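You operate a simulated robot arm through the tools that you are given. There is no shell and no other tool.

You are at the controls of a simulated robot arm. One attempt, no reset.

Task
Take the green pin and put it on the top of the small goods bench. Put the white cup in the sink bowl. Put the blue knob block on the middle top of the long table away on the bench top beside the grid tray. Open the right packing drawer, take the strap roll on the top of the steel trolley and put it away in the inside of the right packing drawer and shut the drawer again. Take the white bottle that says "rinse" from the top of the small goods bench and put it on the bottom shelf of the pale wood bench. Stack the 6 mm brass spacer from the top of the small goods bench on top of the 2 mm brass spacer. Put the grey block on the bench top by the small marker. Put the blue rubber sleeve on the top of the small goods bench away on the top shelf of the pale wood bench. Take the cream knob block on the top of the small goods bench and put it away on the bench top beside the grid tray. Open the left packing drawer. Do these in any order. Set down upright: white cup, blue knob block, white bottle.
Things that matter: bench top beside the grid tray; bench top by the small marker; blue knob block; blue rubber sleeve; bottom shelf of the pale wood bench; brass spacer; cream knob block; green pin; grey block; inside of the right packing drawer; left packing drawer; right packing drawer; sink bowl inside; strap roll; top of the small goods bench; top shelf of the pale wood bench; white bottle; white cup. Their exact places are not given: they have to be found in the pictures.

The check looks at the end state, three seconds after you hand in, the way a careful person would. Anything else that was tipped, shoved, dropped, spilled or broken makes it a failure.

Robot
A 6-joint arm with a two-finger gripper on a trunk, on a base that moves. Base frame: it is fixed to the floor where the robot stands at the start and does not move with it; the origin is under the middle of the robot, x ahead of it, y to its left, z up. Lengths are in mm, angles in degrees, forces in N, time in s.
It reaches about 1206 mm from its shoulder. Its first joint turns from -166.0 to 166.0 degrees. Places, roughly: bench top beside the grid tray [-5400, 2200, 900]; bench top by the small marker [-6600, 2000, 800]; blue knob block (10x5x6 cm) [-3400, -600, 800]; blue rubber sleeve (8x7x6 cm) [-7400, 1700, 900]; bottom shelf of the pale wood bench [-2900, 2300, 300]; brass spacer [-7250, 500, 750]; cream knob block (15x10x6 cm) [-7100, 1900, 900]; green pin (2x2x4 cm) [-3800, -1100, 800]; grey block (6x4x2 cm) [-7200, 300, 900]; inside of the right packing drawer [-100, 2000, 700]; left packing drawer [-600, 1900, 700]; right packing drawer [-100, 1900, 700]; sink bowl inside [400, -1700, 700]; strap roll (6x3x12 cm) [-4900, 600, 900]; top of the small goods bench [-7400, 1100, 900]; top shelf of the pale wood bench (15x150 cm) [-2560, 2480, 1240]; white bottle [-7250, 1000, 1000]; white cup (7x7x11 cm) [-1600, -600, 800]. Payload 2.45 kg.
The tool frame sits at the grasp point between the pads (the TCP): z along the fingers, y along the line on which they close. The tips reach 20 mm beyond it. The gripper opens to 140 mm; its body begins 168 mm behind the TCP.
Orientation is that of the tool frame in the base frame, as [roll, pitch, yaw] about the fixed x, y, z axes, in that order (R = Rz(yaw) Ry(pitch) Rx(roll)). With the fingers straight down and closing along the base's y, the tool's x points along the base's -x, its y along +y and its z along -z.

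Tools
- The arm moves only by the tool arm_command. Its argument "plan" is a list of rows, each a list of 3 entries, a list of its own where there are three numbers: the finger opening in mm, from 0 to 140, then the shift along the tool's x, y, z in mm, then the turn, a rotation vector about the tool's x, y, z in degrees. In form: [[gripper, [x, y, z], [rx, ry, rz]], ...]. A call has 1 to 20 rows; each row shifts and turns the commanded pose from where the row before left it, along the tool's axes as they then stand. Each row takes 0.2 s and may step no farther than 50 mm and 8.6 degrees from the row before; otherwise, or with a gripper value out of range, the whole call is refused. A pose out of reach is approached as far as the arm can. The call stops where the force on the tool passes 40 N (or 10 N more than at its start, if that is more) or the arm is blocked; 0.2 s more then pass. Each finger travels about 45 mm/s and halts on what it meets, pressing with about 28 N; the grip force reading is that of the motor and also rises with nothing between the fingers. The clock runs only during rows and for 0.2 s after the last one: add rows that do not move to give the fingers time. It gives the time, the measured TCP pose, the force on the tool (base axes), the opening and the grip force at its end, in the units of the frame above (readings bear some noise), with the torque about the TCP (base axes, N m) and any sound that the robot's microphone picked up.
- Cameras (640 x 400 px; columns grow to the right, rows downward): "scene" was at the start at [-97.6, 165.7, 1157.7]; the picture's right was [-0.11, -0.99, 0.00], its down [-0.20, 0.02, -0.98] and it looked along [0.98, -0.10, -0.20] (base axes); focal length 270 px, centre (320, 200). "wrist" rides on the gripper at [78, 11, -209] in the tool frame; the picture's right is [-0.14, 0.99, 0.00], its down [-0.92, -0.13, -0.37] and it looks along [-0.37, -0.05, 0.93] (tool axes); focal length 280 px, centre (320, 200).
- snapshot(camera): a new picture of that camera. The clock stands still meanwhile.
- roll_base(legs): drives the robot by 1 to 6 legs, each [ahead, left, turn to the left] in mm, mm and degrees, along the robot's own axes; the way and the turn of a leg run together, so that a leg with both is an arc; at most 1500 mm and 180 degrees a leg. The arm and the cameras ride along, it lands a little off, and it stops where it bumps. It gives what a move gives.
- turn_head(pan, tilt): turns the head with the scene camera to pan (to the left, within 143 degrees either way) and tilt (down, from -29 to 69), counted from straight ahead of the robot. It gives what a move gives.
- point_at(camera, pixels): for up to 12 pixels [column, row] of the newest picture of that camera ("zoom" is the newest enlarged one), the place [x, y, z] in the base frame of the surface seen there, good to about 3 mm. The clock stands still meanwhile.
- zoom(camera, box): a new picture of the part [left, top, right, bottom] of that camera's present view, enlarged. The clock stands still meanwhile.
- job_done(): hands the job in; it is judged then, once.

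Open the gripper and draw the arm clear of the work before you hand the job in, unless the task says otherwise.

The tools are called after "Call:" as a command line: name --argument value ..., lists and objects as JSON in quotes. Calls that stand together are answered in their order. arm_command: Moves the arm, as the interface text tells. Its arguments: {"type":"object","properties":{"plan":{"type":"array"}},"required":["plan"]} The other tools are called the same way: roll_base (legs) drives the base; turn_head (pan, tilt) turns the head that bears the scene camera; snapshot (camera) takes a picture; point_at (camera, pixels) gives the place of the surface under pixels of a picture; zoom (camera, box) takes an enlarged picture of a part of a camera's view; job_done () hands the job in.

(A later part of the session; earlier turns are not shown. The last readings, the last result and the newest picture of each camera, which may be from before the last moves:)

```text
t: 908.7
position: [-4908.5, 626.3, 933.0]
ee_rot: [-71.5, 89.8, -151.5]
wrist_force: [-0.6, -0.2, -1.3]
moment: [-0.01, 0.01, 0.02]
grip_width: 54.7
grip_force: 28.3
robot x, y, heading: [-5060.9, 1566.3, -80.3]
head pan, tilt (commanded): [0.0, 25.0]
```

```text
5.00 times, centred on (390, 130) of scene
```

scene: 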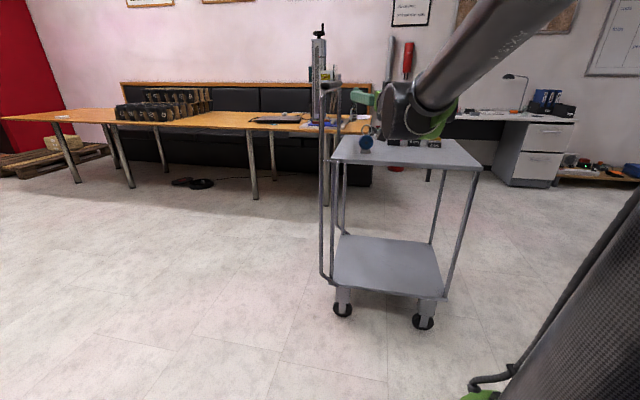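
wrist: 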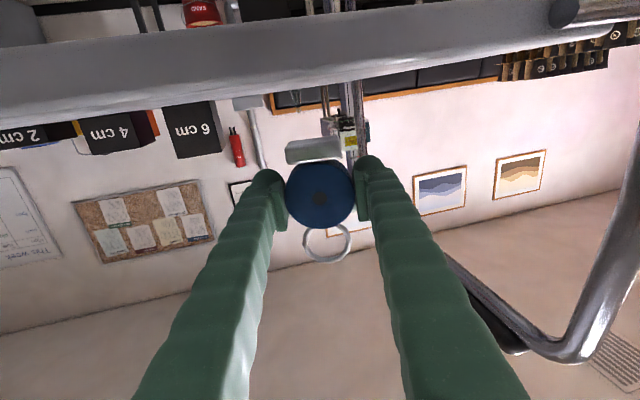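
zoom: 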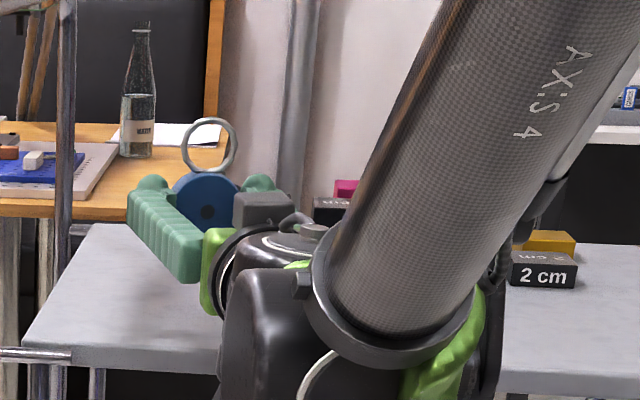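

The roll with foot and ring follows. I raise it to z 1080, draw back 80 mm and turn the hand down so the roll lies flat in the grip.

Call:
arm_command --plan '[[0, [-18, 0, 0], [0, 0, 0]], [0, [-30, 0, 0], [0, 0, 0]], [0, [-35, 0, 0], [0, 0, 0]], [0, [-35, 0, 0], [0, 0, 0]], [0, [-20, 0, 0], [0, 0, 0]], [0, [-8, 0, -8], [0, 0, 0]], [0, [0, 0, -25], [0, 0, 0]], [0, [0, 0, -25], [0, 0, 0]], [0, [0, 0, -15], [0, 0, 0]], [0, [0, 0, 0], [0, 0, 0]]]'

Call:
arm_command --plan '[[0, [0, 0, 0], [0, 5, 0]], [0, [0, 0, 0], [0, 8.2, 0]], [0, [0, 0, 0], [0, 8.2, 0]], [0, [0, 0, 0], [0, 8.2, 0]], [0, [0, 0, 0], [0, 8.2, 0]], [0, [0, 0, 0], [0, 8.2, 0]], [0, [0, 0, 0], [0, 8.2, 0]], [0, [0, 0, 0], [0, 8.2, 0]], [0, [0, 0, 0], [0, 8.2, 0]], [0, [0, 0, 0], [0, 8.2, 0]], [0, [0, 0, 0], [0, 8.2, 0]], [0, [0, 0, 0], [0, 3, 0]], [0, [0, 0, 0], [0, 0, 0]]]'

Call:
snapshot --camera "wrist"

Call:
snapshot --camera "scene"

```text
t: 910.9
position: [-4920.2, 696.9, 1077.8]
ee_rot: [-71.0, 89.8, -150.9]
wrist_force: [0.0, 0.2, -1.4]
moment: [0.02, 0.01, -0.02]
grip_width: 54.6
grip_force: 27.5
robot x, y, heading: [-5064.7, 1565.1, -80.2]
head pan, tilt (commanded): [0.0, 25.0]
```

```text
t: 913.7
position: [-5046.6, 696.2, 1082.9]
ee_rot: [167.4, 12.3, 105.0]
wrist_force: [-0.9, 0.3, -1.2]
moment: [-0.06, 0.01, 0.0]
grip_width: 54.6
grip_force: 28.1
out of reach, approached as far as the arm can: row 1, 3, 4, 5, 6, 7, 8, 9, 10, 11
robot x, y, heading: [-5063.3, 1564.4, -80.4]
head pan, tilt (commanded): [0.0, 25.0]
```

```text
taken
```

wrist: 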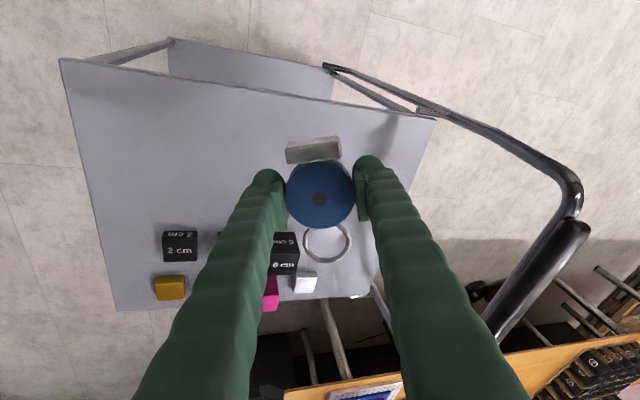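

```text
taken
```

scene: 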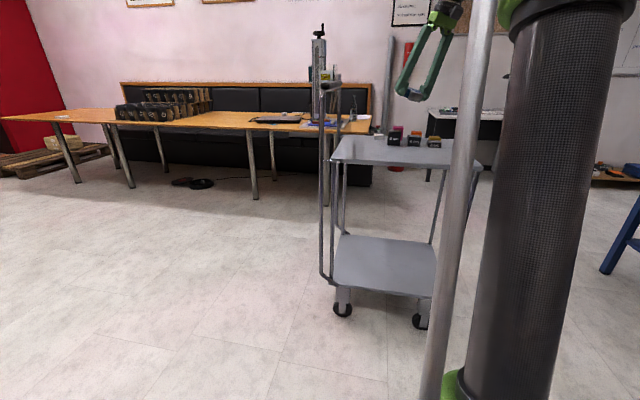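

The arm went through an awkward region and drifted 126 mm aside, but the roll is still held; the hand is tilted 17.5 degrees. I level it with small combined turns.

Call:
arm_command --plan '[[0, [0, 0, 0], [3, 3, 0]], [0, [0, 0, 0], [4, 4, 0]], [0, [0, 0, 0], [4, 4, 0]], [0, [0, 0, 0], [1.4, 1.4, 0]], [0, [0, 0, 0], [0, 0, 0]]]'

Call:
snapshot --camera "wrist"

```text
t: 914.9
position: [-5045.5, 696.0, 1082.6]
ee_rot: [166.4, 9.7, 105.6]
wrist_force: [0.4, 0.3, -0.6]
moment: [-0.01, -0.01, 0.02]
grip_width: 54.5
grip_force: 28.2
out of reach, approached as far as the arm can: row 1, 2, 3
robot x, y, heading: [-5063.6, 1567.2, -80.7]
head pan, tilt (commanded): [0.0, 25.0]
```

```text
taken
```

wrist: 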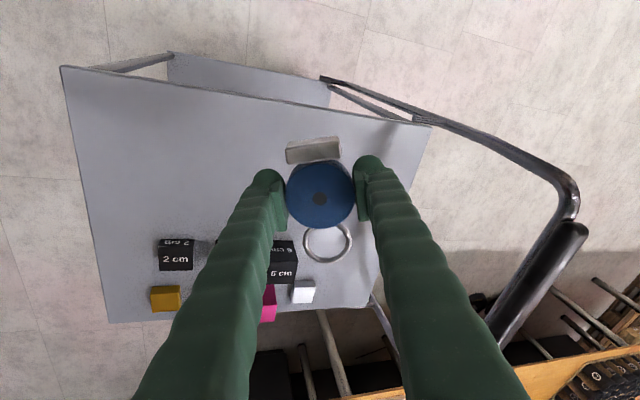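

It is still at a joint limit here. I draw the hand back toward the robot's axis (650 mm ahead), where the arm has more freedom, and then level it.

Call:
arm_command --plan '[[0, [14, 12, -3], [0, 0, 0]], [0, [26, 23, -6], [0, 0, 0]], [0, [30, 26, -7], [0, 0, 0]], [0, [30, 26, -7], [0, 0, 0]], [0, [30, 26, -7], [0, 0, 0]], [0, [30, 26, -7], [0, 0, 0]], [0, [18, 16, -5], [0, 0, 0]], [0, [7, 8, -3], [0, 0, 0]], [0, [0, 0, 0], [0, 0, 0]]]'

Call:
arm_command --plan '[[0, [0, 0, 0], [3, 2, 0]], [0, [0, 0, 0], [4, 3, 0]], [0, [0, 0, 0], [4, 3, 0]], [0, [0, 0, 0], [2, 1.6, 0]], [0, [0, 0, 0], [0, 0, 0]]]'

Call:
snapshot --camera "wrist"

```text
t: 916.9
position: [-4954.8, 924.0, 1130.2]
ee_rot: [165.7, 9.8, 105.4]
wrist_force: [0.5, 0.0, -0.9]
moment: [-0.01, 0.01, -0.02]
grip_width: 54.5
grip_force: 27.9
robot x, y, heading: [-5063.6, 1568.8, -80.0]
head pan, tilt (commanded): [0.0, 25.0]
```

```text
t: 918.1
position: [-4954.7, 925.5, 1128.3]
ee_rot: [165.2, 7.0, 106.1]
wrist_force: [0.0, -0.1, -1.5]
moment: [-0.04, 0.02, 0.02]
grip_width: 54.5
grip_force: 27.8
out of reach, approached as far as the arm can: row 1, 2, 3
robot x, y, heading: [-5065.4, 1568.6, -80.1]
head pan, tilt (commanded): [0.0, 25.0]
```

```text
taken
```

wrist: 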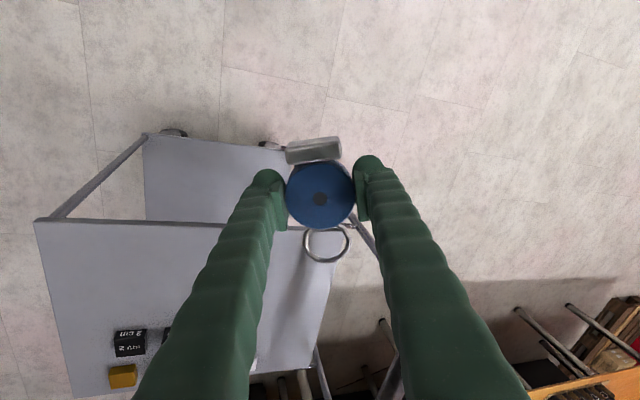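

The sideways tilt is stuck near 15 degrees, which suggests the first joint is at its 166 degree limit in a flipped arm posture. I look at my own arm to understand the configuration.

Call:
turn_head --pan -10 --tilt -10

Call:
snapshot --camera "scene"

Call:
turn_head --pan -50 --tilt -15

Call:
snapshot --camera "scene"

```text
t: 919.1
position: [-4953.8, 925.3, 1128.0]
ee_rot: [165.2, 7.0, 106.1]
wrist_force: [0.4, 0.1, -1.2]
moment: [-0.06, -0.01, 0.0]
grip_width: 54.5
grip_force: 28.3
robot x, y, heading: [-5061.6, 1566.7, -80.5]
head pan, tilt (commanded): [-10.0, -10.0]
```

```text
taken
```

scene: 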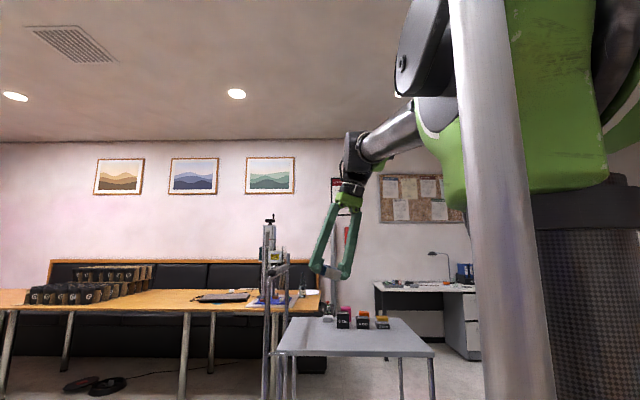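

```text
t: 920.1
position: [-4954.0, 924.7, 1129.9]
ee_rot: [165.2, 7.0, 106.0]
wrist_force: [0.3, 0.0, -0.5]
moment: [-0.01, 0.0, 0.0]
grip_width: 54.6
grip_force: 28.3
robot x, y, heading: [-5066.7, 1573.0, -80.5]
head pan, tilt (commanded): [-50.0, -15.0]
```

```text
taken
```

scene: 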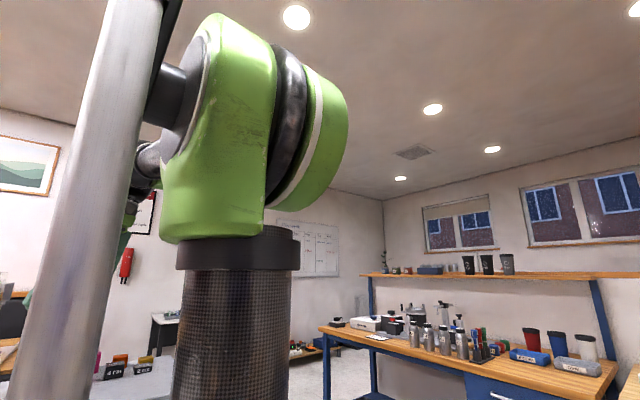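

I test the idea: I move the hand to the robot's right (bearing about -25 degrees), where that joint should come off its limit, and level it there.

Call:
arm_command --plan '[[0, [3, -17, -5], [0, 0, 0]], [0, [6, -33, -9.5], [0, 0, 0]], [0, [6.5, -37, -10.5], [0, 0, 0]], [0, [6.5, -37, -10.5], [0, 0, 0]], [0, [6.5, -37, -10.5], [0, 0, 0]], [0, [6.5, -37, -10.5], [0, 0, 0]], [0, [6.5, -37, -10.5], [0, 0, 0]], [0, [5, -30, -9], [0, 0, 0]], [0, [2, -13, -3.5], [0, 0, 0]], [0, [0, 0, 0], [0, 0, 0]]]'

Call:
arm_command --plan '[[0, [0, 0, 0], [3, 1.5, 0]], [0, [0, 0, 0], [4, 2, 0]], [0, [0, 0, 0], [4, 2, 0]], [0, [0, 0, 0], [2.8, 1.4, 0]], [0, [0, 0, 0], [0, 0, 0]]]'

Call:
snapshot --camera "wrist"

```text
t: 922.3
position: [-5242.0, 890.0, 1139.8]
ee_rot: [165.5, 7.9, 105.9]
wrist_force: [-0.7, 0.0, -1.6]
moment: [0.04, -0.03, -0.03]
grip_width: 54.7
grip_force: 28.2
robot x, y, heading: [-5065.2, 1568.6, -80.4]
head pan, tilt (commanded): [-50.0, -15.0]
```

```text
t: 923.5
position: [-5243.5, 892.7, 1139.6]
ee_rot: [166.6, 9.2, 105.5]
wrist_force: [-0.1, -0.1, -1.4]
moment: [0.01, 0.0, 0.0]
grip_width: 54.6
grip_force: 28.4
out of reach, approached as far as the arm can: row 1, 2, 3, 4
robot x, y, heading: [-5063.2, 1567.6, -80.2]
head pan, tilt (commanded): [-50.0, -15.0]
```

```text
taken
```

wrist: 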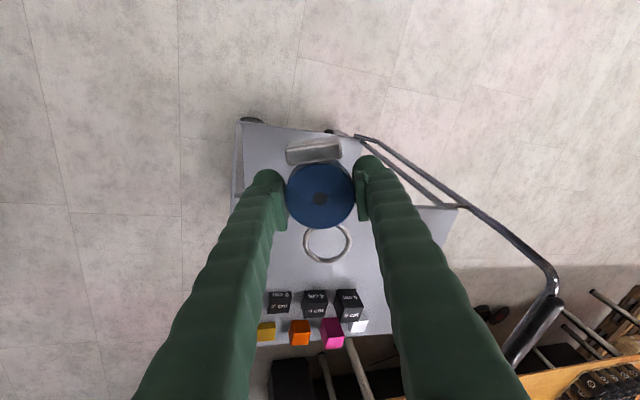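

Position is free but the tilt limit is independent of place: the wrist (axis 4) is flipped and at its stop. I undo it by pitching the hand back up to horizontal, away from the in-line singularity, so that the wrist can unwind.

Call:
arm_command --plan '[[0, [-17, -11, 0], [0, 0, 0]], [0, [-34, -21, 0.6], [0, 0, 0]], [0, [-36, -23, 0.6], [0, 0, 0]], [0, [-33, -20, 0.6], [0, 0, 0]], [0, [-17, -11, 0], [0, 0, 0]], [0, [0, 0, 0], [0, 0, 0]]]'

Call:
arm_command --plan '[[0, [0, 0, 0], [1.6, -8.09, -0.53]], [0, [0, 0, 0], [1.6, -8.09, -0.53]], [0, [0, 0, 0], [1.6, -8.09, -0.53]], [0, [0, 0, 0], [1.6, -8.09, -0.53]], [0, [0, 0, 0], [1.6, -8.09, -0.53]], [0, [0, 0, 0], [1.6, -8.09, -0.53]], [0, [0, 0, 0], [1.6, -8.09, -0.53]], [0, [0, 0, 0], [1.6, -8.09, -0.53]], [0, [0, 0, 0], [1.6, -8.09, -0.53]], [0, [0, 0, 0], [1.6, -8.09, -0.53]], [0, [0, 0, 0], [0, 0, 0]]]'

Call:
snapshot --camera "wrist"

```text
t: 924.9
position: [-5287.4, 735.2, 1141.6]
ee_rot: [166.7, 9.3, 105.7]
wrist_force: [-1.5, 0.1, -0.5]
moment: [0.01, 0.01, 0.0]
grip_width: 54.5
grip_force: 28.3
robot x, y, heading: [-5064.1, 1565.6, -80.5]
head pan, tilt (commanded): [-50.0, -15.0]
```

```text
t: 927.3
position: [-5286.9, 734.4, 1141.1]
ee_rot: [-63.9, 89.9, -144.3]
wrist_force: [0.4, 0.5, -1.0]
moment: [0.01, 0.03, -0.01]
grip_width: 54.4
grip_force: 28.2
robot x, y, heading: [-5065.4, 1568.3, -80.3]
head pan, tilt (commanded): [-50.0, -15.0]
```

```text
taken
```

wrist: 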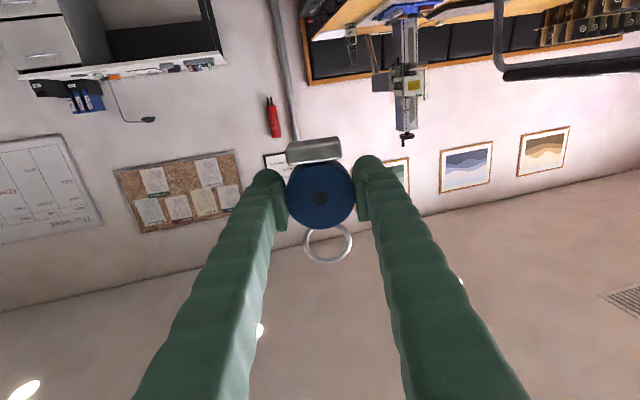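

The hand is horizontal again without complaint. I carry it back to the earlier crossing point [-4923,736,1070], where pitching had worked smoothly.

Call:
arm_command --plan '[[0, [4, 20, 3], [0, 0, 0]], [0, [8, 38, 6], [0, 0, 0]], [0, [8, 44, 7], [0, 0, 0]], [0, [8, 44, 7], [0, 0, 0]], [0, [8, 44, 7], [0, 0, 0]], [0, [8, 44, 7], [0, 0, 0]], [0, [8, 44, 7], [0, 0, 0]], [0, [8, 40, 7], [0, 0, 0]], [0, [7, 28, 5], [0, 0, 0]], [0, [4, 13, 2.7], [0, 0, 0]], [0, [0, 0, 0], [0, 0, 0]]]'

```text
t: 929.7
position: [-4921.8, 739.1, 1070.1]
ee_rot: [-96.2, 89.9, -176.4]
wrist_force: [-0.1, -0.4, -1.2]
moment: [-0.01, 0.02, -0.02]
grip_width: 54.6
grip_force: 27.7
robot x, y, heading: [-5066.5, 1569.5, -80.3]
head pan, tilt (commanded): [-50.0, -15.0]
```

No limits reported. I now pitch the hand down again in rows, first a few to see whether it passes cleanly.

Call:
arm_command --plan '[[0, [0, 0, 0], [0, 8, 0]], [0, [0, 0, 0], [0, 8.2, 0]], [0, [0, 0, 0], [0, 8.2, 0]], [0, [0, 0, 0], [0, 8.2, 0]], [0, [0, 0, 0], [0, 8.2, 0]], [0, [0, 0, 0], [0, 0, 0]]]'

```text
t: 931.1
position: [-4921.5, 737.8, 1070.8]
ee_rot: [-94.2, 89.8, -174.5]
wrist_force: [-0.4, 1.1, -1.6]
moment: [0.03, 0.01, -0.01]
grip_width: 54.7
grip_force: 28.3
out of reach, approached as far as the arm can: row 1, 2, 3, 4, 5
robot x, y, heading: [-5063.0, 1566.4, -80.1]
head pan, tilt (commanded): [-50.0, -15.0]
```

It refuses to pitch down here at all. I probe small motions: a slight pitch up and a slight yaw, to see what is free.

Call:
arm_command --plan '[[0, [0, 0, 0], [0, -4, 0]], [0, [0, 0, 0], [0, 0, 0]]]'

Call:
arm_command --plan '[[0, [0, 0, 0], [5, 0, 0]], [0, [0, 0, 0], [0, 0, 0]]]'

Call:
arm_command --plan '[[0, [0, 0, 0], [0, 5, 0]], [0, [0, 0, 0], [0, 0, 0]]]'

```text
t: 931.7
position: [-4920.5, 740.0, 1067.9]
ee_rot: [-14.8, 89.9, -94.4]
wrist_force: [0.5, -0.1, -2.2]
moment: [0.01, 0.02, 0.0]
grip_width: 54.8
grip_force: 28.0
out of reach, approached as far as the arm can: row 1
robot x, y, heading: [-5057.4, 1572.7, -80.3]
head pan, tilt (commanded): [-50.0, -15.0]
```

```text
t: 932.3
position: [-4920.0, 738.8, 1068.4]
ee_rot: [-14.9, 89.8, -94.7]
wrist_force: [-0.3, 0.2, -0.5]
moment: [-0.02, 0.0, 0.03]
grip_width: 54.8
grip_force: 28.2
out of reach, approached as far as the arm can: row 1
robot x, y, heading: [-5063.6, 1567.0, -80.3]
head pan, tilt (commanded): [-50.0, -15.0]
```

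```text
t: 932.9
position: [-4927.5, 736.6, 1071.1]
ee_rot: [-175.1, 89.1, 103.7]
wrist_force: [-0.3, -0.5, -1.4]
moment: [0.01, 0.01, -0.03]
grip_width: 54.7
grip_force: 27.7
out of reach, approached as far as the arm can: row 1
robot x, y, heading: [-5065.9, 1567.6, -80.3]
head pan, tilt (commanded): [-50.0, -15.0]
```

Everything is refused at this spot, so it is at the edge of the reachable space. I move 100 mm outward along the hand and try pitching there.

Call:
arm_command --plan '[[0, [0, 0, 20], [0, 0, 0]], [0, [0, 0, 30], [0, 0, 0]], [0, [0, 0, 30], [0, 0, 0]], [0, [0, 0, 20], [0, 0, 0]], [0, [0, 0, 0], [0, 0, 0]]]'

Call:
arm_command --plan '[[0, [0, 0, 0], [0, 8, 0]], [0, [0, 0, 0], [0, 8, 0]], [0, [0, 0, 0], [0, 0, 0]]]'

```text
t: 934.1
position: [-4910.6, 649.4, 1060.7]
ee_rot: [-179.6, 85.2, 100.9]
wrist_force: [0.1, 0.8, -0.5]
moment: [-0.02, 0.01, -0.02]
grip_width: 54.6
grip_force: 28.1
out of reach, approached as far as the arm can: row 1
robot x, y, heading: [-5068.6, 1567.8, -80.5]
head pan, tilt (commanded): [-50.0, -15.0]
```

```text
t: 934.9
position: [-4911.3, 649.7, 1060.7]
ee_rot: [-179.8, 69.0, 100.5]
wrist_force: [-0.2, 0.0, -1.2]
moment: [0.06, 0.04, 0.01]
grip_width: 54.2
grip_force: 28.1
robot x, y, heading: [-5067.1, 1565.6, -80.5]
head pan, tilt (commanded): [-50.0, -15.0]
```

That works: the pitch goes down cleanly (69 degrees now, no sideways tilt). I continue until the hand points straight down.

Call:
arm_command --plan '[[0, [0, 0, 0], [0, 8.2, 0]], [0, [0, 0, 0], [0, 8.2, 0]], [0, [0, 0, 0], [0, 8.2, 0]], [0, [0, 0, 0], [0, 0, 0]]]'

Call:
arm_command --plan '[[0, [0, 0, 0], [0, 8.2, 0]], [0, [0, 0, 0], [0, 8.2, 0]], [0, [0, 0, 0], [0, 8.2, 0]], [0, [0, 0, 0], [0, 8.2, 0]], [0, [0, 0, 0], [0, 8.2, 0]], [0, [0, 0, 0], [0, 3.4, 0]], [0, [0, 0, 0], [0, 0, 0]]]'

Call:
snapshot --camera "wrist"

```text
t: 935.9
position: [-4911.6, 649.7, 1061.4]
ee_rot: [-179.9, 44.4, 100.4]
wrist_force: [-0.4, -0.4, -0.6]
moment: [0.0, 0.01, 0.0]
grip_width: 54.6
grip_force: 28.4
robot x, y, heading: [-5064.0, 1565.4, -80.3]
head pan, tilt (commanded): [-50.0, -15.0]
```

```text
t: 937.5
position: [-4911.5, 649.9, 1060.7]
ee_rot: [-179.9, 0.2, 100.3]
wrist_force: [1.3, -0.9, -1.1]
moment: [0.01, 0.02, -0.02]
grip_width: 54.9
grip_force: 27.8
robot x, y, heading: [-5064.8, 1567.2, -80.2]
head pan, tilt (commanded): [-50.0, -15.0]
```

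```text
taken
```

wrist: 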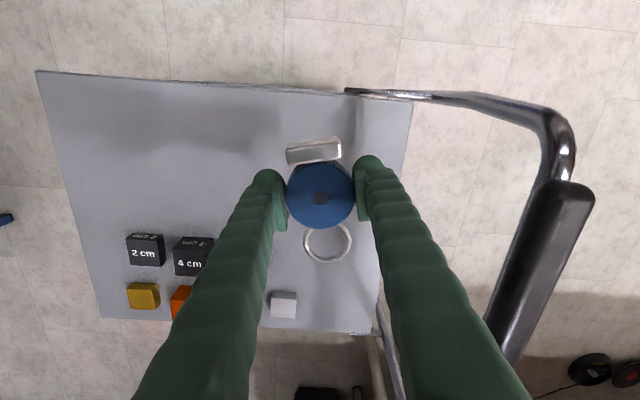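

The hand points straight down and the roll lies flat in the grip, ring pointing ahead. I retract to the carry pose and start driving east along y about 1100.

Call:
arm_command --plan '[[0, [20, 0, -10], [0, 0, 0]], [0, [40, 0, -15], [0, 0, 0]], [0, [45, 0, -15], [0, 0, 0]], [0, [45, 0, 0], [0, 0, 0]], [0, [45, 0, 0], [0, 0, 0]], [0, [45, 0, 0], [0, 0, 0]], [0, [35, 0, 0], [0, 0, 0]], [0, [20, 0, 0], [0, 0, 0]], [0, [0, 0, 0], [0, 0, 0]]]'

Call:
roll_base --legs '[[0, 0, 80.3], [0, -440, 0]]'

Call:
turn_head --pan 0 --tilt 15

Call:
snapshot --camera "scene"

```text
t: 939.5
position: [-4963.6, 939.7, 1101.1]
ee_rot: [-179.9, 0.1, 100.4]
wrist_force: [0.3, -0.3, -0.4]
moment: [-0.02, -0.03, 0.04]
grip_width: 54.8
grip_force: 27.8
robot x, y, heading: [-5062.4, 1566.4, -80.4]
head pan, tilt (commanded): [-50.0, -15.0]
```

```text
t: 945.6
position: [-4430.4, 1113.3, 1101.6]
ee_rot: [-179.9, 0.1, -179.7]
wrist_force: [0.2, -0.9, -0.3]
moment: [0.01, 0.0, -0.01]
grip_width: 54.4
grip_force: 27.7
robot x, y, heading: [-5069.0, 1124.3, -0.4]
head pan, tilt (commanded): [-50.0, -15.0]
```

```text
t: 946.8
position: [-4430.7, 1112.9, 1100.2]
ee_rot: [-180.0, 0.2, -179.8]
wrist_force: [-0.1, 0.0, -0.6]
moment: [0.01, -0.02, 0.03]
grip_width: 54.7
grip_force: 28.2
robot x, y, heading: [-5068.2, 1128.2, -0.4]
head pan, tilt (commanded): [0.0, 15.0]
```

```text
taken
```

scene: 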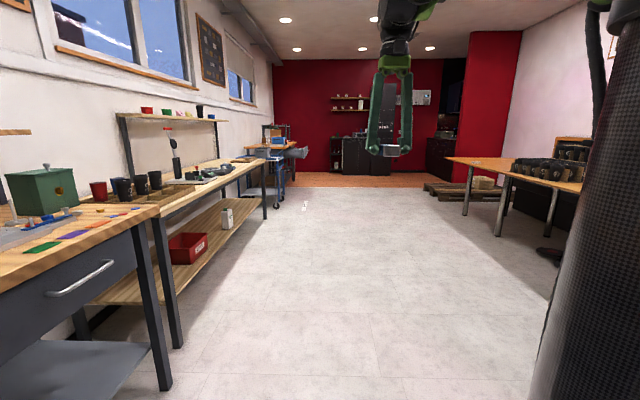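

The way east is clear. I drive to x about -170 and turn to face the packing bench.

Call:
roll_base --legs '[[1500, 0, 0], [1500, 0, 0], [1480, 0, 0], [400, -150, 0]]'

Call:
roll_base --legs '[[0, 0, 89.5]]'

Call:
turn_head --pan 0 --tilt 25

Call:
snapshot --camera "scene"

Call:
snapshot --camera "wrist"

```text
t: 970.3
position: [416.9, 811.3, 1101.2]
ee_rot: [-180.0, 0.2, 178.6]
wrist_force: [0.0, -0.1, -1.5]
moment: [-0.02, -0.04, 0.02]
grip_width: 54.7
grip_force: 27.7
robot x, y, heading: [-219.3, 842.4, -1.7]
head pan, tilt (commanded): [0.0, 15.0]
```

```text
t: 974.5
position: [-175.5, 1476.4, 1101.5]
ee_rot: [180.0, 0.3, -92.6]
wrist_force: [0.6, 0.3, -0.6]
moment: [0.0, 0.01, 0.02]
grip_width: 54.4
grip_force: 27.9
robot x, y, heading: [-217.7, 842.3, 87.2]
head pan, tilt (commanded): [0.0, 15.0]
```

```text
t: 975.2
position: [-174.6, 1476.2, 1100.6]
ee_rot: [-179.9, 0.2, -92.6]
wrist_force: [-0.4, 0.2, -0.8]
moment: [0.03, -0.01, 0.02]
grip_width: 54.6
grip_force: 27.8
robot x, y, heading: [-217.4, 841.6, 87.0]
head pan, tilt (commanded): [0.0, 25.0]
```

```text
taken
```

scene: 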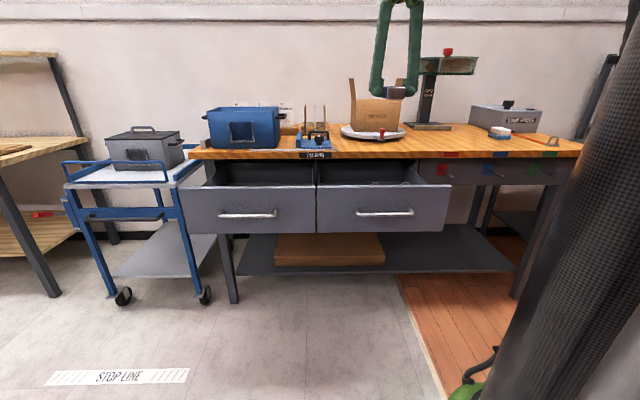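

```text
taken
```

wrist: 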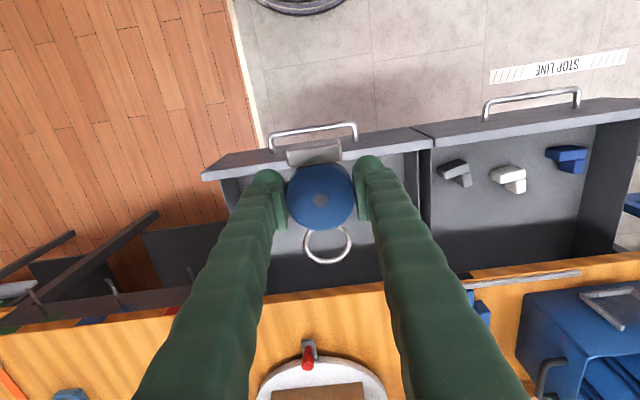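

Both drawers are open below me. I measure the right drawer's floor, walls and the bench edge.

Call:
point_at --camera "wrist" --pixels '[[240, 195], [265, 250], [395, 170], [300, 275], [350, 270], [210, 175], [420, 140], [240, 175], [410, 155], [330, 290], [360, 160], [235, 215]]'

Call:
zoom --camera "wrist" --box '[190, 110, 450, 310]'

```text
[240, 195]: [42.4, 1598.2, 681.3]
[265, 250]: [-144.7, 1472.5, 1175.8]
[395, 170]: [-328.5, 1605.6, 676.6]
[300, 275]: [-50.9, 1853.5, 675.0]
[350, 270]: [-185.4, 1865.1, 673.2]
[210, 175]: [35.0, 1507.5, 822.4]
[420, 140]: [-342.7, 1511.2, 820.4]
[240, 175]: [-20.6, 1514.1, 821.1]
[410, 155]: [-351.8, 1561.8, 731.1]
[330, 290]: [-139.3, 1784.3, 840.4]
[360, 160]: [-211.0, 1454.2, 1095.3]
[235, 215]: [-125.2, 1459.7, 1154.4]
```

```text
2.00 times, centred on (320, 210) of wrist
```

zoom: 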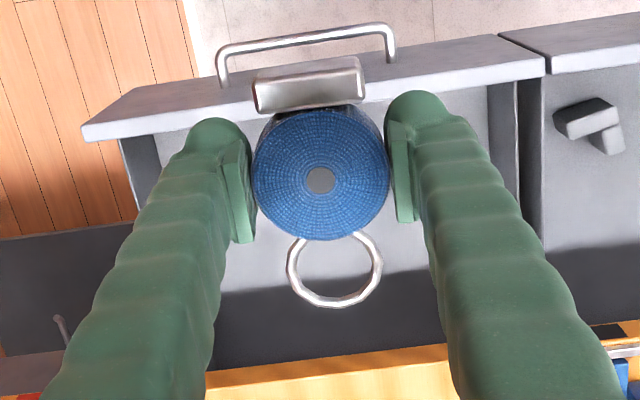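

The drawer floor is at z 675, front panel top z 821, bench edge y 1784. I move the roll over the open part at y 1640 and look down.

Call:
arm_command --plan '[[0, [-20, 0, 0], [0, 0, 0]], [0, [-40, -1, 0], [0, 0, 0]], [0, [-45, -1, 0], [0, 0, 0]], [0, [-40, -0.5, 0], [0, 0, 0]], [0, [-19, 0, 0], [0, 0, 0]], [0, [0, 0, 0], [0, 0, 0]]]'

Call:
snapshot --camera "wrist"

Call:
snapshot --camera "scene"

```text
t: 976.6
position: [-166.5, 1640.3, 1102.1]
ee_rot: [-179.9, 0.2, -92.5]
wrist_force: [-0.2, -0.2, -1.5]
moment: [0.01, -0.04, 0.01]
grip_width: 54.6
grip_force: 27.8
robot x, y, heading: [-216.2, 841.1, 87.1]
head pan, tilt (commanded): [0.0, 25.0]
```

```text
taken
```

wrist: 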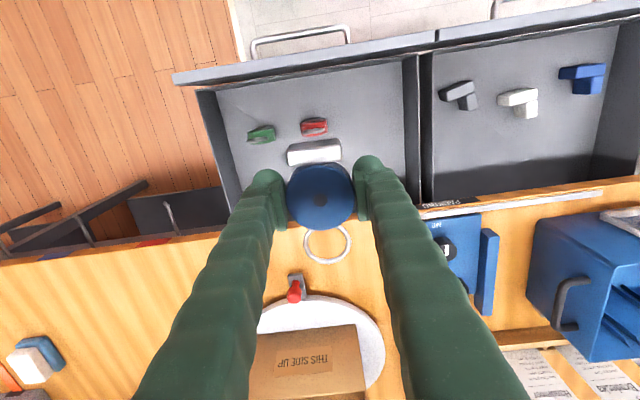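

```text
taken
```

scene: 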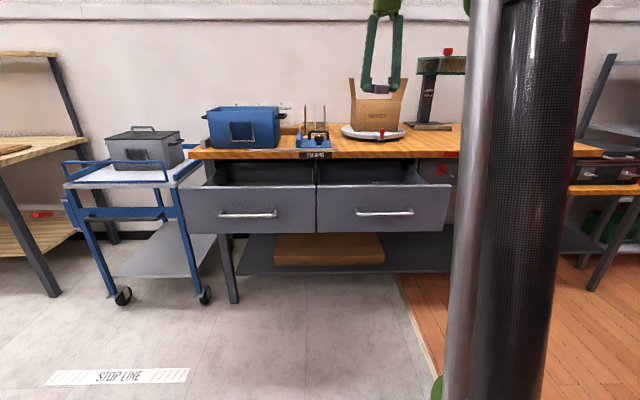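

There is a green piece at (262,133) and a red one at (314,127) in the drawer; the landing point (320,128) would hit the red one. I measure them and the free floor.

Call:
point_at --camera "wrist" --pixels '[[262, 133], [250, 136], [275, 130], [314, 125], [303, 130], [326, 125], [370, 120], [395, 120], [380, 150], [350, 100], [240, 100], [405, 90]]'

Call:
zoom --camera "wrist" --box '[180, 50, 460, 210]'

```text
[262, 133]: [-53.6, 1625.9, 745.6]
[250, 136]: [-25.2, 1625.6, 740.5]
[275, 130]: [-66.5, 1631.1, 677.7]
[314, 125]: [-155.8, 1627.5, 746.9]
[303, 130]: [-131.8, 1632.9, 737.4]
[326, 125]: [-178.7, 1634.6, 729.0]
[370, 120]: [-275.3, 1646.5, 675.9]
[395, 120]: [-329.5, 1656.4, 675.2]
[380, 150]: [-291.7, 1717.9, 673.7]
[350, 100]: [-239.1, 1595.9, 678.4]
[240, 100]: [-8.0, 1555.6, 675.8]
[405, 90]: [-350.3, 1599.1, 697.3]
```

```text
2.29 times, centred on (320, 130) of wrist
```

zoom: 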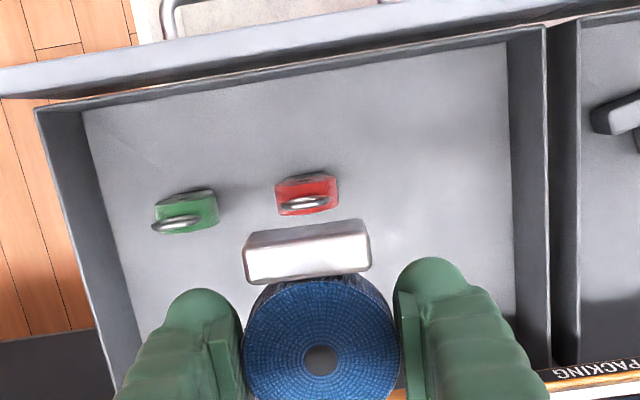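

The free floor is on the left: x -340 to -185, y 1530 to 1784. I turn the hand 90 degrees so the roll's length lies along x, and move to [-283,1655] above that space.

Call:
arm_command --plan '[[0, [0, 0, 0], [0, 0, 8.2]], [0, [0, 0, 0], [0, 0, 8.2]], [0, [0, 0, 0], [0, 0, 8.2]], [0, [0, 0, 0], [0, 0, 8.2]], [0, [0, 0, 0], [0, 0, 8.2]], [0, [0, 0, 0], [0, 0, 8.2]], [0, [0, 0, 0], [0, 0, 8.2]], [0, [0, 0, 0], [0, 0, 8.2]], [0, [0, 0, 0], [0, 0, 8.2]], [0, [0, 0, 0], [0, 0, 8.2]], [0, [0, 0, 0], [0, 0, 8]], [0, [25, 2, 0], [0, 0, 0]], [0, [40, 3, 0], [0, 0, 0]], [0, [35, 3, 0], [0, 0, 0]], [0, [17, 1.9, 0], [0, 0, 0]], [0, [0, 0, 0], [0, 0, 0]]]'

Call:
snapshot --camera "wrist"

```text
t: 980.0
position: [-280.9, 1657.4, 1100.6]
ee_rot: [179.8, 0.1, 177.4]
wrist_force: [-0.4, 0.4, -1.4]
moment: [-0.01, 0.02, 0.0]
grip_width: 54.4
grip_force: 27.8
robot x, y, heading: [-219.5, 841.3, 86.7]
head pan, tilt (commanded): [0.0, 25.0]
```

```text
taken
```

wrist: 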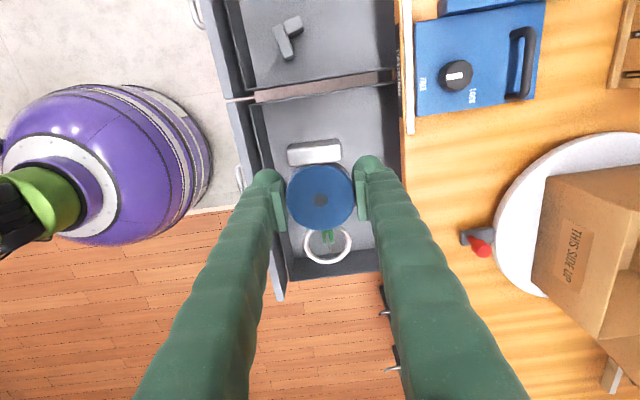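

Image up is now -x. I check the landing area around (320,128): floor, left wall and panel positions.

Call:
point_at --camera "wrist" --pixels '[[280, 110], [355, 110], [320, 103], [270, 130], [375, 130], [395, 130], [260, 150], [405, 150], [330, 237], [300, 105], [255, 120], [365, 95]]'

Call:
zoom --camera "wrist" --box '[220, 60, 430, 280]'

```text
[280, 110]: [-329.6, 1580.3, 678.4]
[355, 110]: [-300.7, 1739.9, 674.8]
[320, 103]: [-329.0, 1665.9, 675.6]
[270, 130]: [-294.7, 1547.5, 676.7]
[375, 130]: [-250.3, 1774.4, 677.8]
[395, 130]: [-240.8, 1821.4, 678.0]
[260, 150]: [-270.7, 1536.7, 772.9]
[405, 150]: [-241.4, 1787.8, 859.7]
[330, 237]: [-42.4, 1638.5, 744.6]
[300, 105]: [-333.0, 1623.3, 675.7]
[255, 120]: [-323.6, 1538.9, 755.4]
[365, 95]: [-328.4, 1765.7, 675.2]
```

```text
1.82 times, centred on (325, 170) of wrist
```

zoom: 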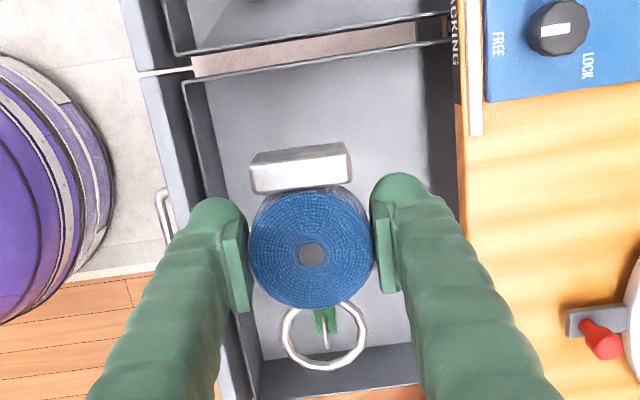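

The landing area is free. I shift 5 mm away from the left wall and lower to about z 715.

Call:
arm_command --plan '[[0, [-5, 0, 10], [0, 0, 0]], [0, [0, 0, 25], [0, 0, 0]], [0, [0, 0, 38], [0, 0, 0]], [0, [0, 0, 40], [0, 0, 0]], [0, [0, 0, 40], [0, 0, 0]], [0, [0, 0, 40], [0, 0, 0]], [0, [0, 0, 40], [0, 0, 0]], [0, [0, 0, 40], [0, 0, 0]], [0, [0, 0, 40], [0, 0, 0]], [0, [0, 0, 35], [0, 0, 0]], [0, [0, 0, 22], [0, 0, 0]], [0, [0, 0, 10], [0, 0, 0]], [0, [0, 0, 5], [0, 0, 0]], [0, [0, 0, 0], [0, 0, 0]]]'

Call:
snapshot --camera "wrist"

Call:
snapshot --camera "scene"

```text
t: 983.0
position: [-276.3, 1657.5, 715.6]
ee_rot: [179.8, 0.1, 177.4]
wrist_force: [0.4, -0.1, -1.7]
moment: [-0.01, -0.02, -0.02]
grip_width: 54.5
grip_force: 28.0
robot x, y, heading: [-217.6, 843.5, 86.7]
head pan, tilt (commanded): [0.0, 25.0]
```

```text
taken
```

wrist: 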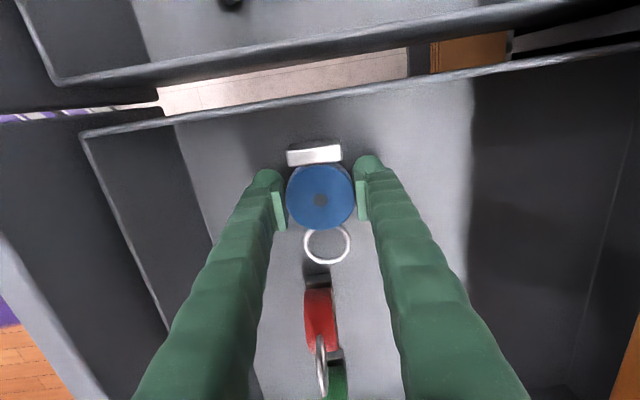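

```text
taken
```

scene: 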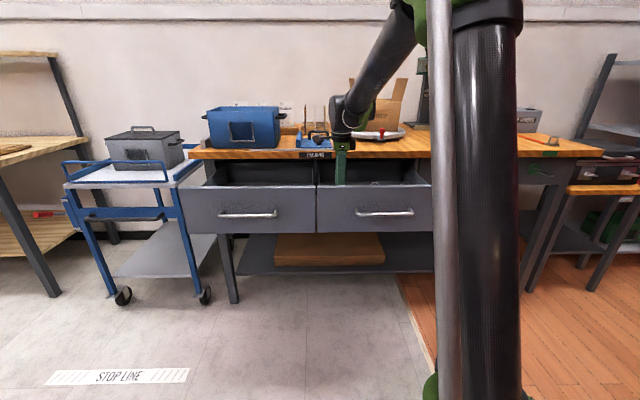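

The roll is in the drawer with clearance to the red piece and the walls. I lower in small rows to touch the floor.

Call:
arm_command --plan '[[0, [0, 0, 4], [0, 0, 0]], [0, [0, 0, 4], [0, 0, 0]], [0, [0, 0, 3], [0, 0, 0]], [0, [0, 0, 0], [0, 0, 0]]]'

Call:
arm_command --plan '[[0, [0, 0, 1.5], [0, 0, 0]], [0, [0, 0, 1.5], [0, 0, 0]], [0, [0, 0, 0], [0, 0, 0]]]'

```text
t: 984.0
position: [-276.5, 1657.1, 705.8]
ee_rot: [179.8, 0.2, 177.4]
wrist_force: [0.2, -1.1, -1.0]
moment: [0.01, 0.02, 0.03]
grip_width: 54.3
grip_force: 27.9
robot x, y, heading: [-222.2, 843.4, 86.8]
head pan, tilt (commanded): [0.0, 25.0]
```

```text
t: 984.8
position: [-275.0, 1657.1, 702.6]
ee_rot: [179.8, 0.2, 177.3]
wrist_force: [-0.4, -0.9, -1.2]
moment: [0.01, 0.04, 0.02]
grip_width: 54.5
grip_force: 27.5
robot x, y, heading: [-219.0, 839.7, 86.8]
head pan, tilt (commanded): [0.0, 25.0]
```

Call:
arm_command --plan '[[0, [0, 0, 1.2], [0, 0, 0]], [0, [0, 0, 1], [0, 0, 0]], [0, [0, 0, 0], [0, 0, 0]]]'

Call:
arm_command --plan '[[0, [0, 0, 1], [0, 0, 0]], [0, [0, 0, 1], [0, 0, 0]], [0, [0, 0, 0], [0, 0, 0]]]'

```text
t: 985.6
position: [-275.8, 1657.1, 700.2]
ee_rot: [179.8, 0.1, 177.3]
wrist_force: [-0.8, 0.8, -0.9]
moment: [0.02, -0.02, 0.0]
grip_width: 54.4
grip_force: 28.1
robot x, y, heading: [-219.6, 839.7, 86.7]
head pan, tilt (commanded): [0.0, 25.0]
```

```text
t: 986.4
position: [-276.2, 1655.6, 699.0]
ee_rot: [179.7, 0.0, 177.4]
wrist_force: [1.6, 5.2, 18.0]
moment: [0.15, 0.5, -0.06]
grip_width: 54.7
grip_force: 27.9
robot x, y, heading: [-220.4, 841.6, 86.8]
head pan, tilt (commanded): [0.0, 25.0]
```

Contact at 18 N. I ease up slightly and open the fingers to 80 mm.

Call:
arm_command --plan '[[0, [0, 0, -0.7], [0, 0, 0]], [54, [0, 0, 0], [0, 0, 0]], [60, [0, 0, 0], [0, 0, 0]], [68, [0, 0, 0], [0, 0, 0]], [78, [0, 0, 0], [0, 0, 0]], [80, [0, 0, 0], [0, 0, 0]], [80, [0, 0, 0], [0, 0, 0]]]'

Call:
snapshot --camera "wrist"

```text
t: 988.0
position: [-275.6, 1656.6, 700.5]
ee_rot: [179.8, 0.0, 177.4]
wrist_force: [-0.3, 0.2, 0.3]
moment: [0.0, 0.04, -0.01]
grip_width: 79.8
grip_force: 0.1
robot x, y, heading: [-218.4, 840.2, 86.9]
head pan, tilt (commanded): [0.0, 25.0]
```

```text
taken
```

wrist: 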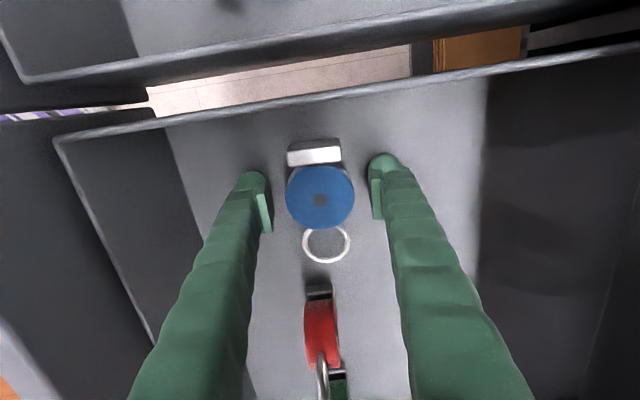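

The roll lies flat on the drawer floor. I lift the hand straight up out of the drawer.

Call:
arm_command --plan '[[80, [0, 0, -12], [0, 0, 0]], [80, [0, 0, -30], [0, 0, 0]], [80, [0, 0, -45], [0, 0, 0]], [80, [0, 0, -45], [0, 0, 0]], [80, [0, 0, -45], [0, 0, 0]], [80, [0, 0, -45], [0, 0, 0]], [80, [0, 0, -45], [0, 0, 0]], [80, [0, 0, -45], [0, 0, 0]], [80, [0, 0, -45], [0, 0, 0]], [80, [0, 0, -30], [0, 0, 0]], [80, [0, 0, 0], [0, 0, 0]]]'

Call:
snapshot --camera "wrist"

```text
t: 990.4
position: [-277.9, 1655.4, 1086.4]
ee_rot: [179.8, 0.1, 177.4]
wrist_force: [-0.3, 0.3, 0.3]
moment: [0.03, -0.02, 0.01]
grip_width: 79.9
grip_force: 0.1
robot x, y, heading: [-218.1, 841.1, 86.7]
head pan, tilt (commanded): [0.0, 25.0]
```

```text
taken
```

wrist: 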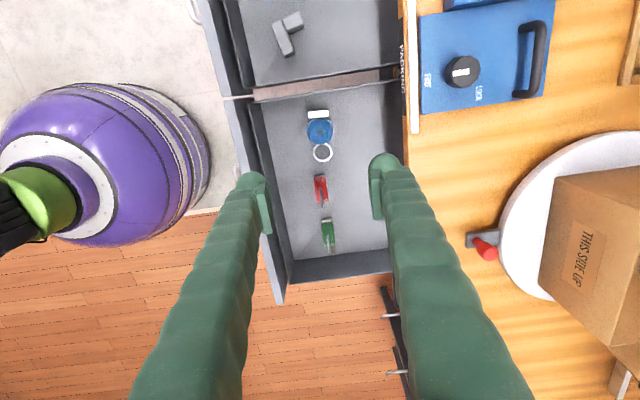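

The strap roll lies in the drawer next to the other two pieces. To shut the drawer I roll back 300 mm, turn the hand back, close the fingers and lower them in front of the handle.

Call:
roll_base --legs '[[-300, 0, 0]]'

Call:
arm_command --plan '[[60, [0, 0, 0], [0, 0, -8.2]], [40, [0, 0, 0], [0, 0, -8.2]], [20, [0, 0, 0], [0, 0, -8.2]], [5, [0, 0, 0], [0, 0, -8.2]], [5, [0, 0, 0], [0, 0, -8.2]], [5, [0, 0, 0], [0, 0, -8.2]], [5, [0, 0, 0], [0, 0, -8.2]], [5, [0, 0, 0], [0, 0, -8.2]], [5, [0, 0, 0], [0, 0, -8.2]], [5, [0, 0, 0], [0, 0, -8.2]], [5, [0, 0, 0], [0, 0, -8]], [5, [0, 0, 0], [0, 0, 0]]]'

Call:
snapshot --camera "wrist"

```text
t: 992.5
position: [-296.9, 1350.1, 1085.7]
ee_rot: [179.7, 0.0, 177.5]
wrist_force: [-0.5, -0.4, 0.9]
moment: [0.01, 0.03, 0.03]
grip_width: 80.0
grip_force: 0.1
robot x, y, heading: [-233.5, 541.3, 86.9]
head pan, tilt (commanded): [0.0, 25.0]
```

```text
t: 995.1
position: [-295.7, 1351.3, 1085.5]
ee_rot: [-179.9, 0.2, -92.4]
wrist_force: [0.6, -0.2, -0.2]
moment: [-0.02, 0.03, 0.0]
grip_width: 4.9
grip_force: 0.2
robot x, y, heading: [-237.3, 539.7, 86.9]
head pan, tilt (commanded): [0.0, 25.0]
```

```text
taken
```

wrist: 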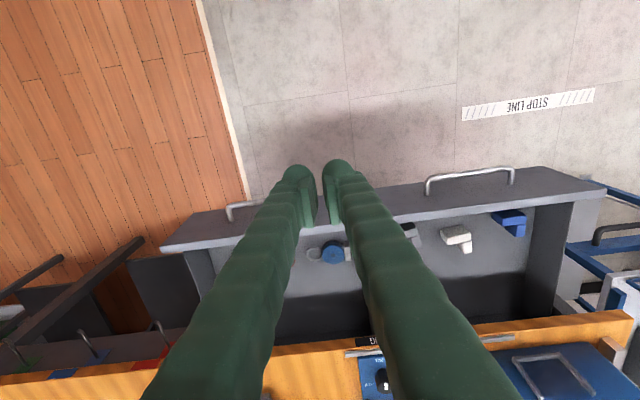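

I shift 144 mm right to the handle's middle and lower to z 738, still about 100 mm in front of the handle.

Call:
arm_command --plan '[[5, [0, -40, 0], [0, 0, 0]], [5, [0, -45, 0], [0, 0, 0]], [5, [0, -45, 0], [0, 0, 0]], [5, [0, -14, 0], [0, 0, 0]], [5, [0, 0, 30], [0, 0, 0]], [5, [0, 0, 45], [0, 0, 0]], [5, [0, 0, 48], [0, 0, 0]], [5, [0, 0, 48], [0, 0, 0]], [5, [0, 0, 48], [0, 0, 0]], [5, [0, 0, 48], [0, 0, 0]], [5, [0, 0, 45], [0, 0, 0]], [5, [0, 0, 25], [0, 0, 0]], [5, [0, 0, 10], [0, 0, 0]], [5, [0, 0, 0], [0, 0, 0]]]'

Call:
snapshot --camera "wrist"

Call:
snapshot --camera "scene"

```text
t: 998.1
position: [-151.2, 1346.8, 740.5]
ee_rot: [-179.9, 0.2, -92.4]
wrist_force: [0.2, -0.4, 0.9]
moment: [-0.01, -0.03, 0.0]
grip_width: 4.8
grip_force: 0.0
robot x, y, heading: [-234.8, 537.7, 86.9]
head pan, tilt (commanded): [0.0, 25.0]
```

```text
taken
```

wrist: 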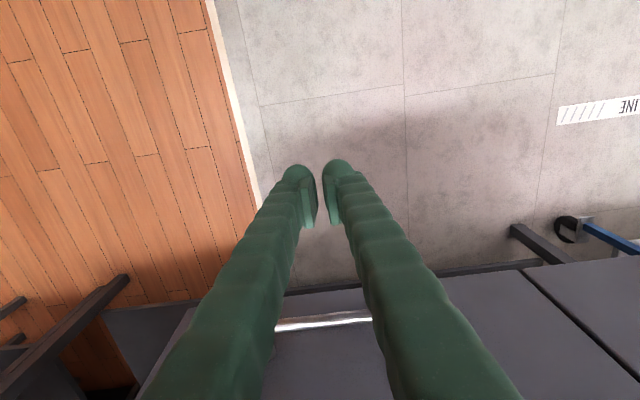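

```text
taken
```

scene: 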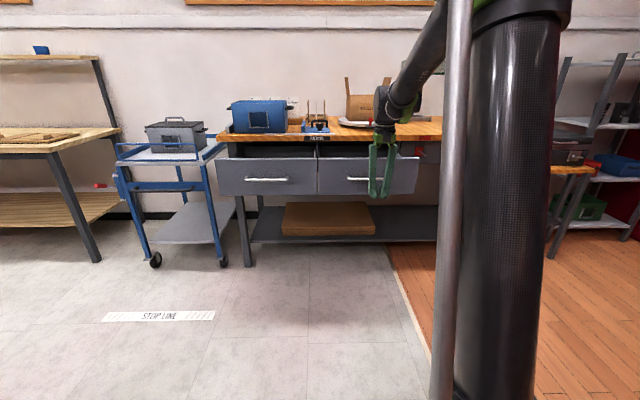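

The closed fingers hang in front of the handle's middle. I push by rolling ahead: first 120 mm to make contact and start the drawer.

Call:
point_at --camera "wrist" --pixels '[[320, 322], [290, 326], [365, 316]]'

Call:
roll_base --legs '[[125, 0, 0]]'

Call:
snapshot --camera "wrist"

Call:
snapshot --camera "scene"

```text
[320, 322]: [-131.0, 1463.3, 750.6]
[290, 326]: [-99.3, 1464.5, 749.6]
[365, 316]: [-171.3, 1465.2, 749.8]
```

```text
t: 999.4
position: [-145.9, 1473.2, 739.3]
ee_rot: [-179.9, 0.2, -92.4]
wrist_force: [-0.7, 0.0, -0.5]
moment: [-0.03, 0.04, -0.02]
grip_width: 5.0
grip_force: 0.1
robot x, y, heading: [-230.7, 664.6, 87.3]
head pan, tilt (commanded): [0.0, 25.0]
```

```text
taken
```

wrist: 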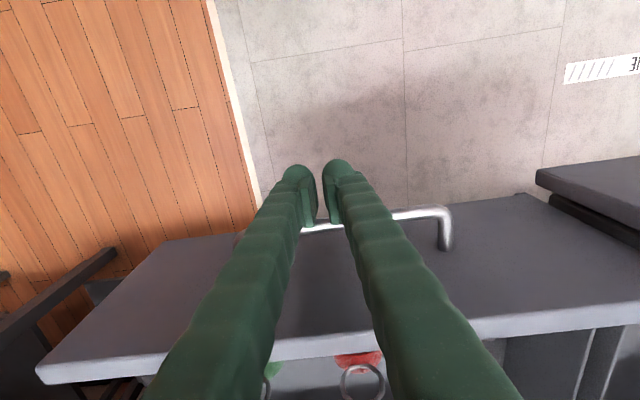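

```text
taken
```

scene: 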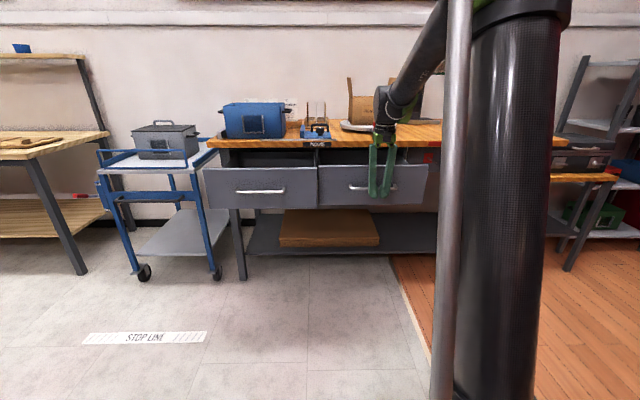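

Contact is made and the right drawer has started to move in. I roll on 150 mm, then 90 mm.

Call:
roll_base --legs '[[150, 0, 0]]'

Call:
roll_base --legs '[[90, 0, 0]]'

Call:
snapshot --camera "wrist"

Call:
snapshot --camera "scene"

```text
t: 1000.7
position: [-136.6, 1620.8, 740.6]
ee_rot: [-179.9, 0.3, -92.4]
wrist_force: [-0.7, 0.1, 1.0]
moment: [0.03, -0.01, 0.02]
grip_width: 4.8
grip_force: 0.0
robot x, y, heading: [-217.4, 813.9, 87.0]
head pan, tilt (commanded): [0.0, 25.0]
```

```text
t: 1001.8
position: [-129.0, 1711.9, 739.7]
ee_rot: [-179.8, 0.2, -92.6]
wrist_force: [0.3, 0.0, 0.3]
moment: [0.0, -0.02, 0.03]
grip_width: 5.0
grip_force: 0.1
robot x, y, heading: [-213.8, 903.8, 86.5]
head pan, tilt (commanded): [0.0, 25.0]
```

```text
taken
```

wrist: 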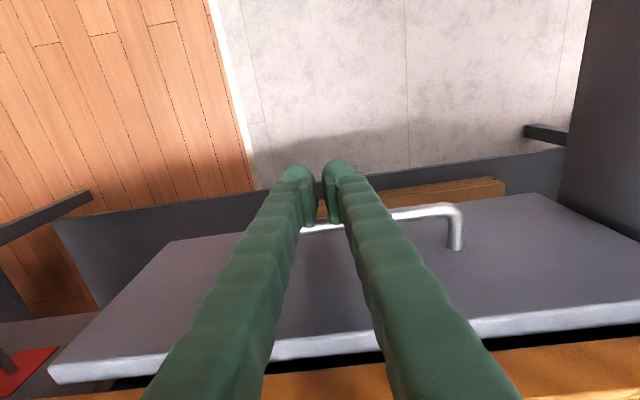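

```text
taken
```

scene: 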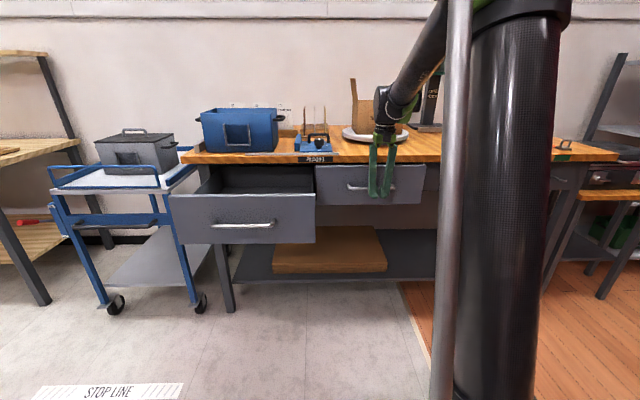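

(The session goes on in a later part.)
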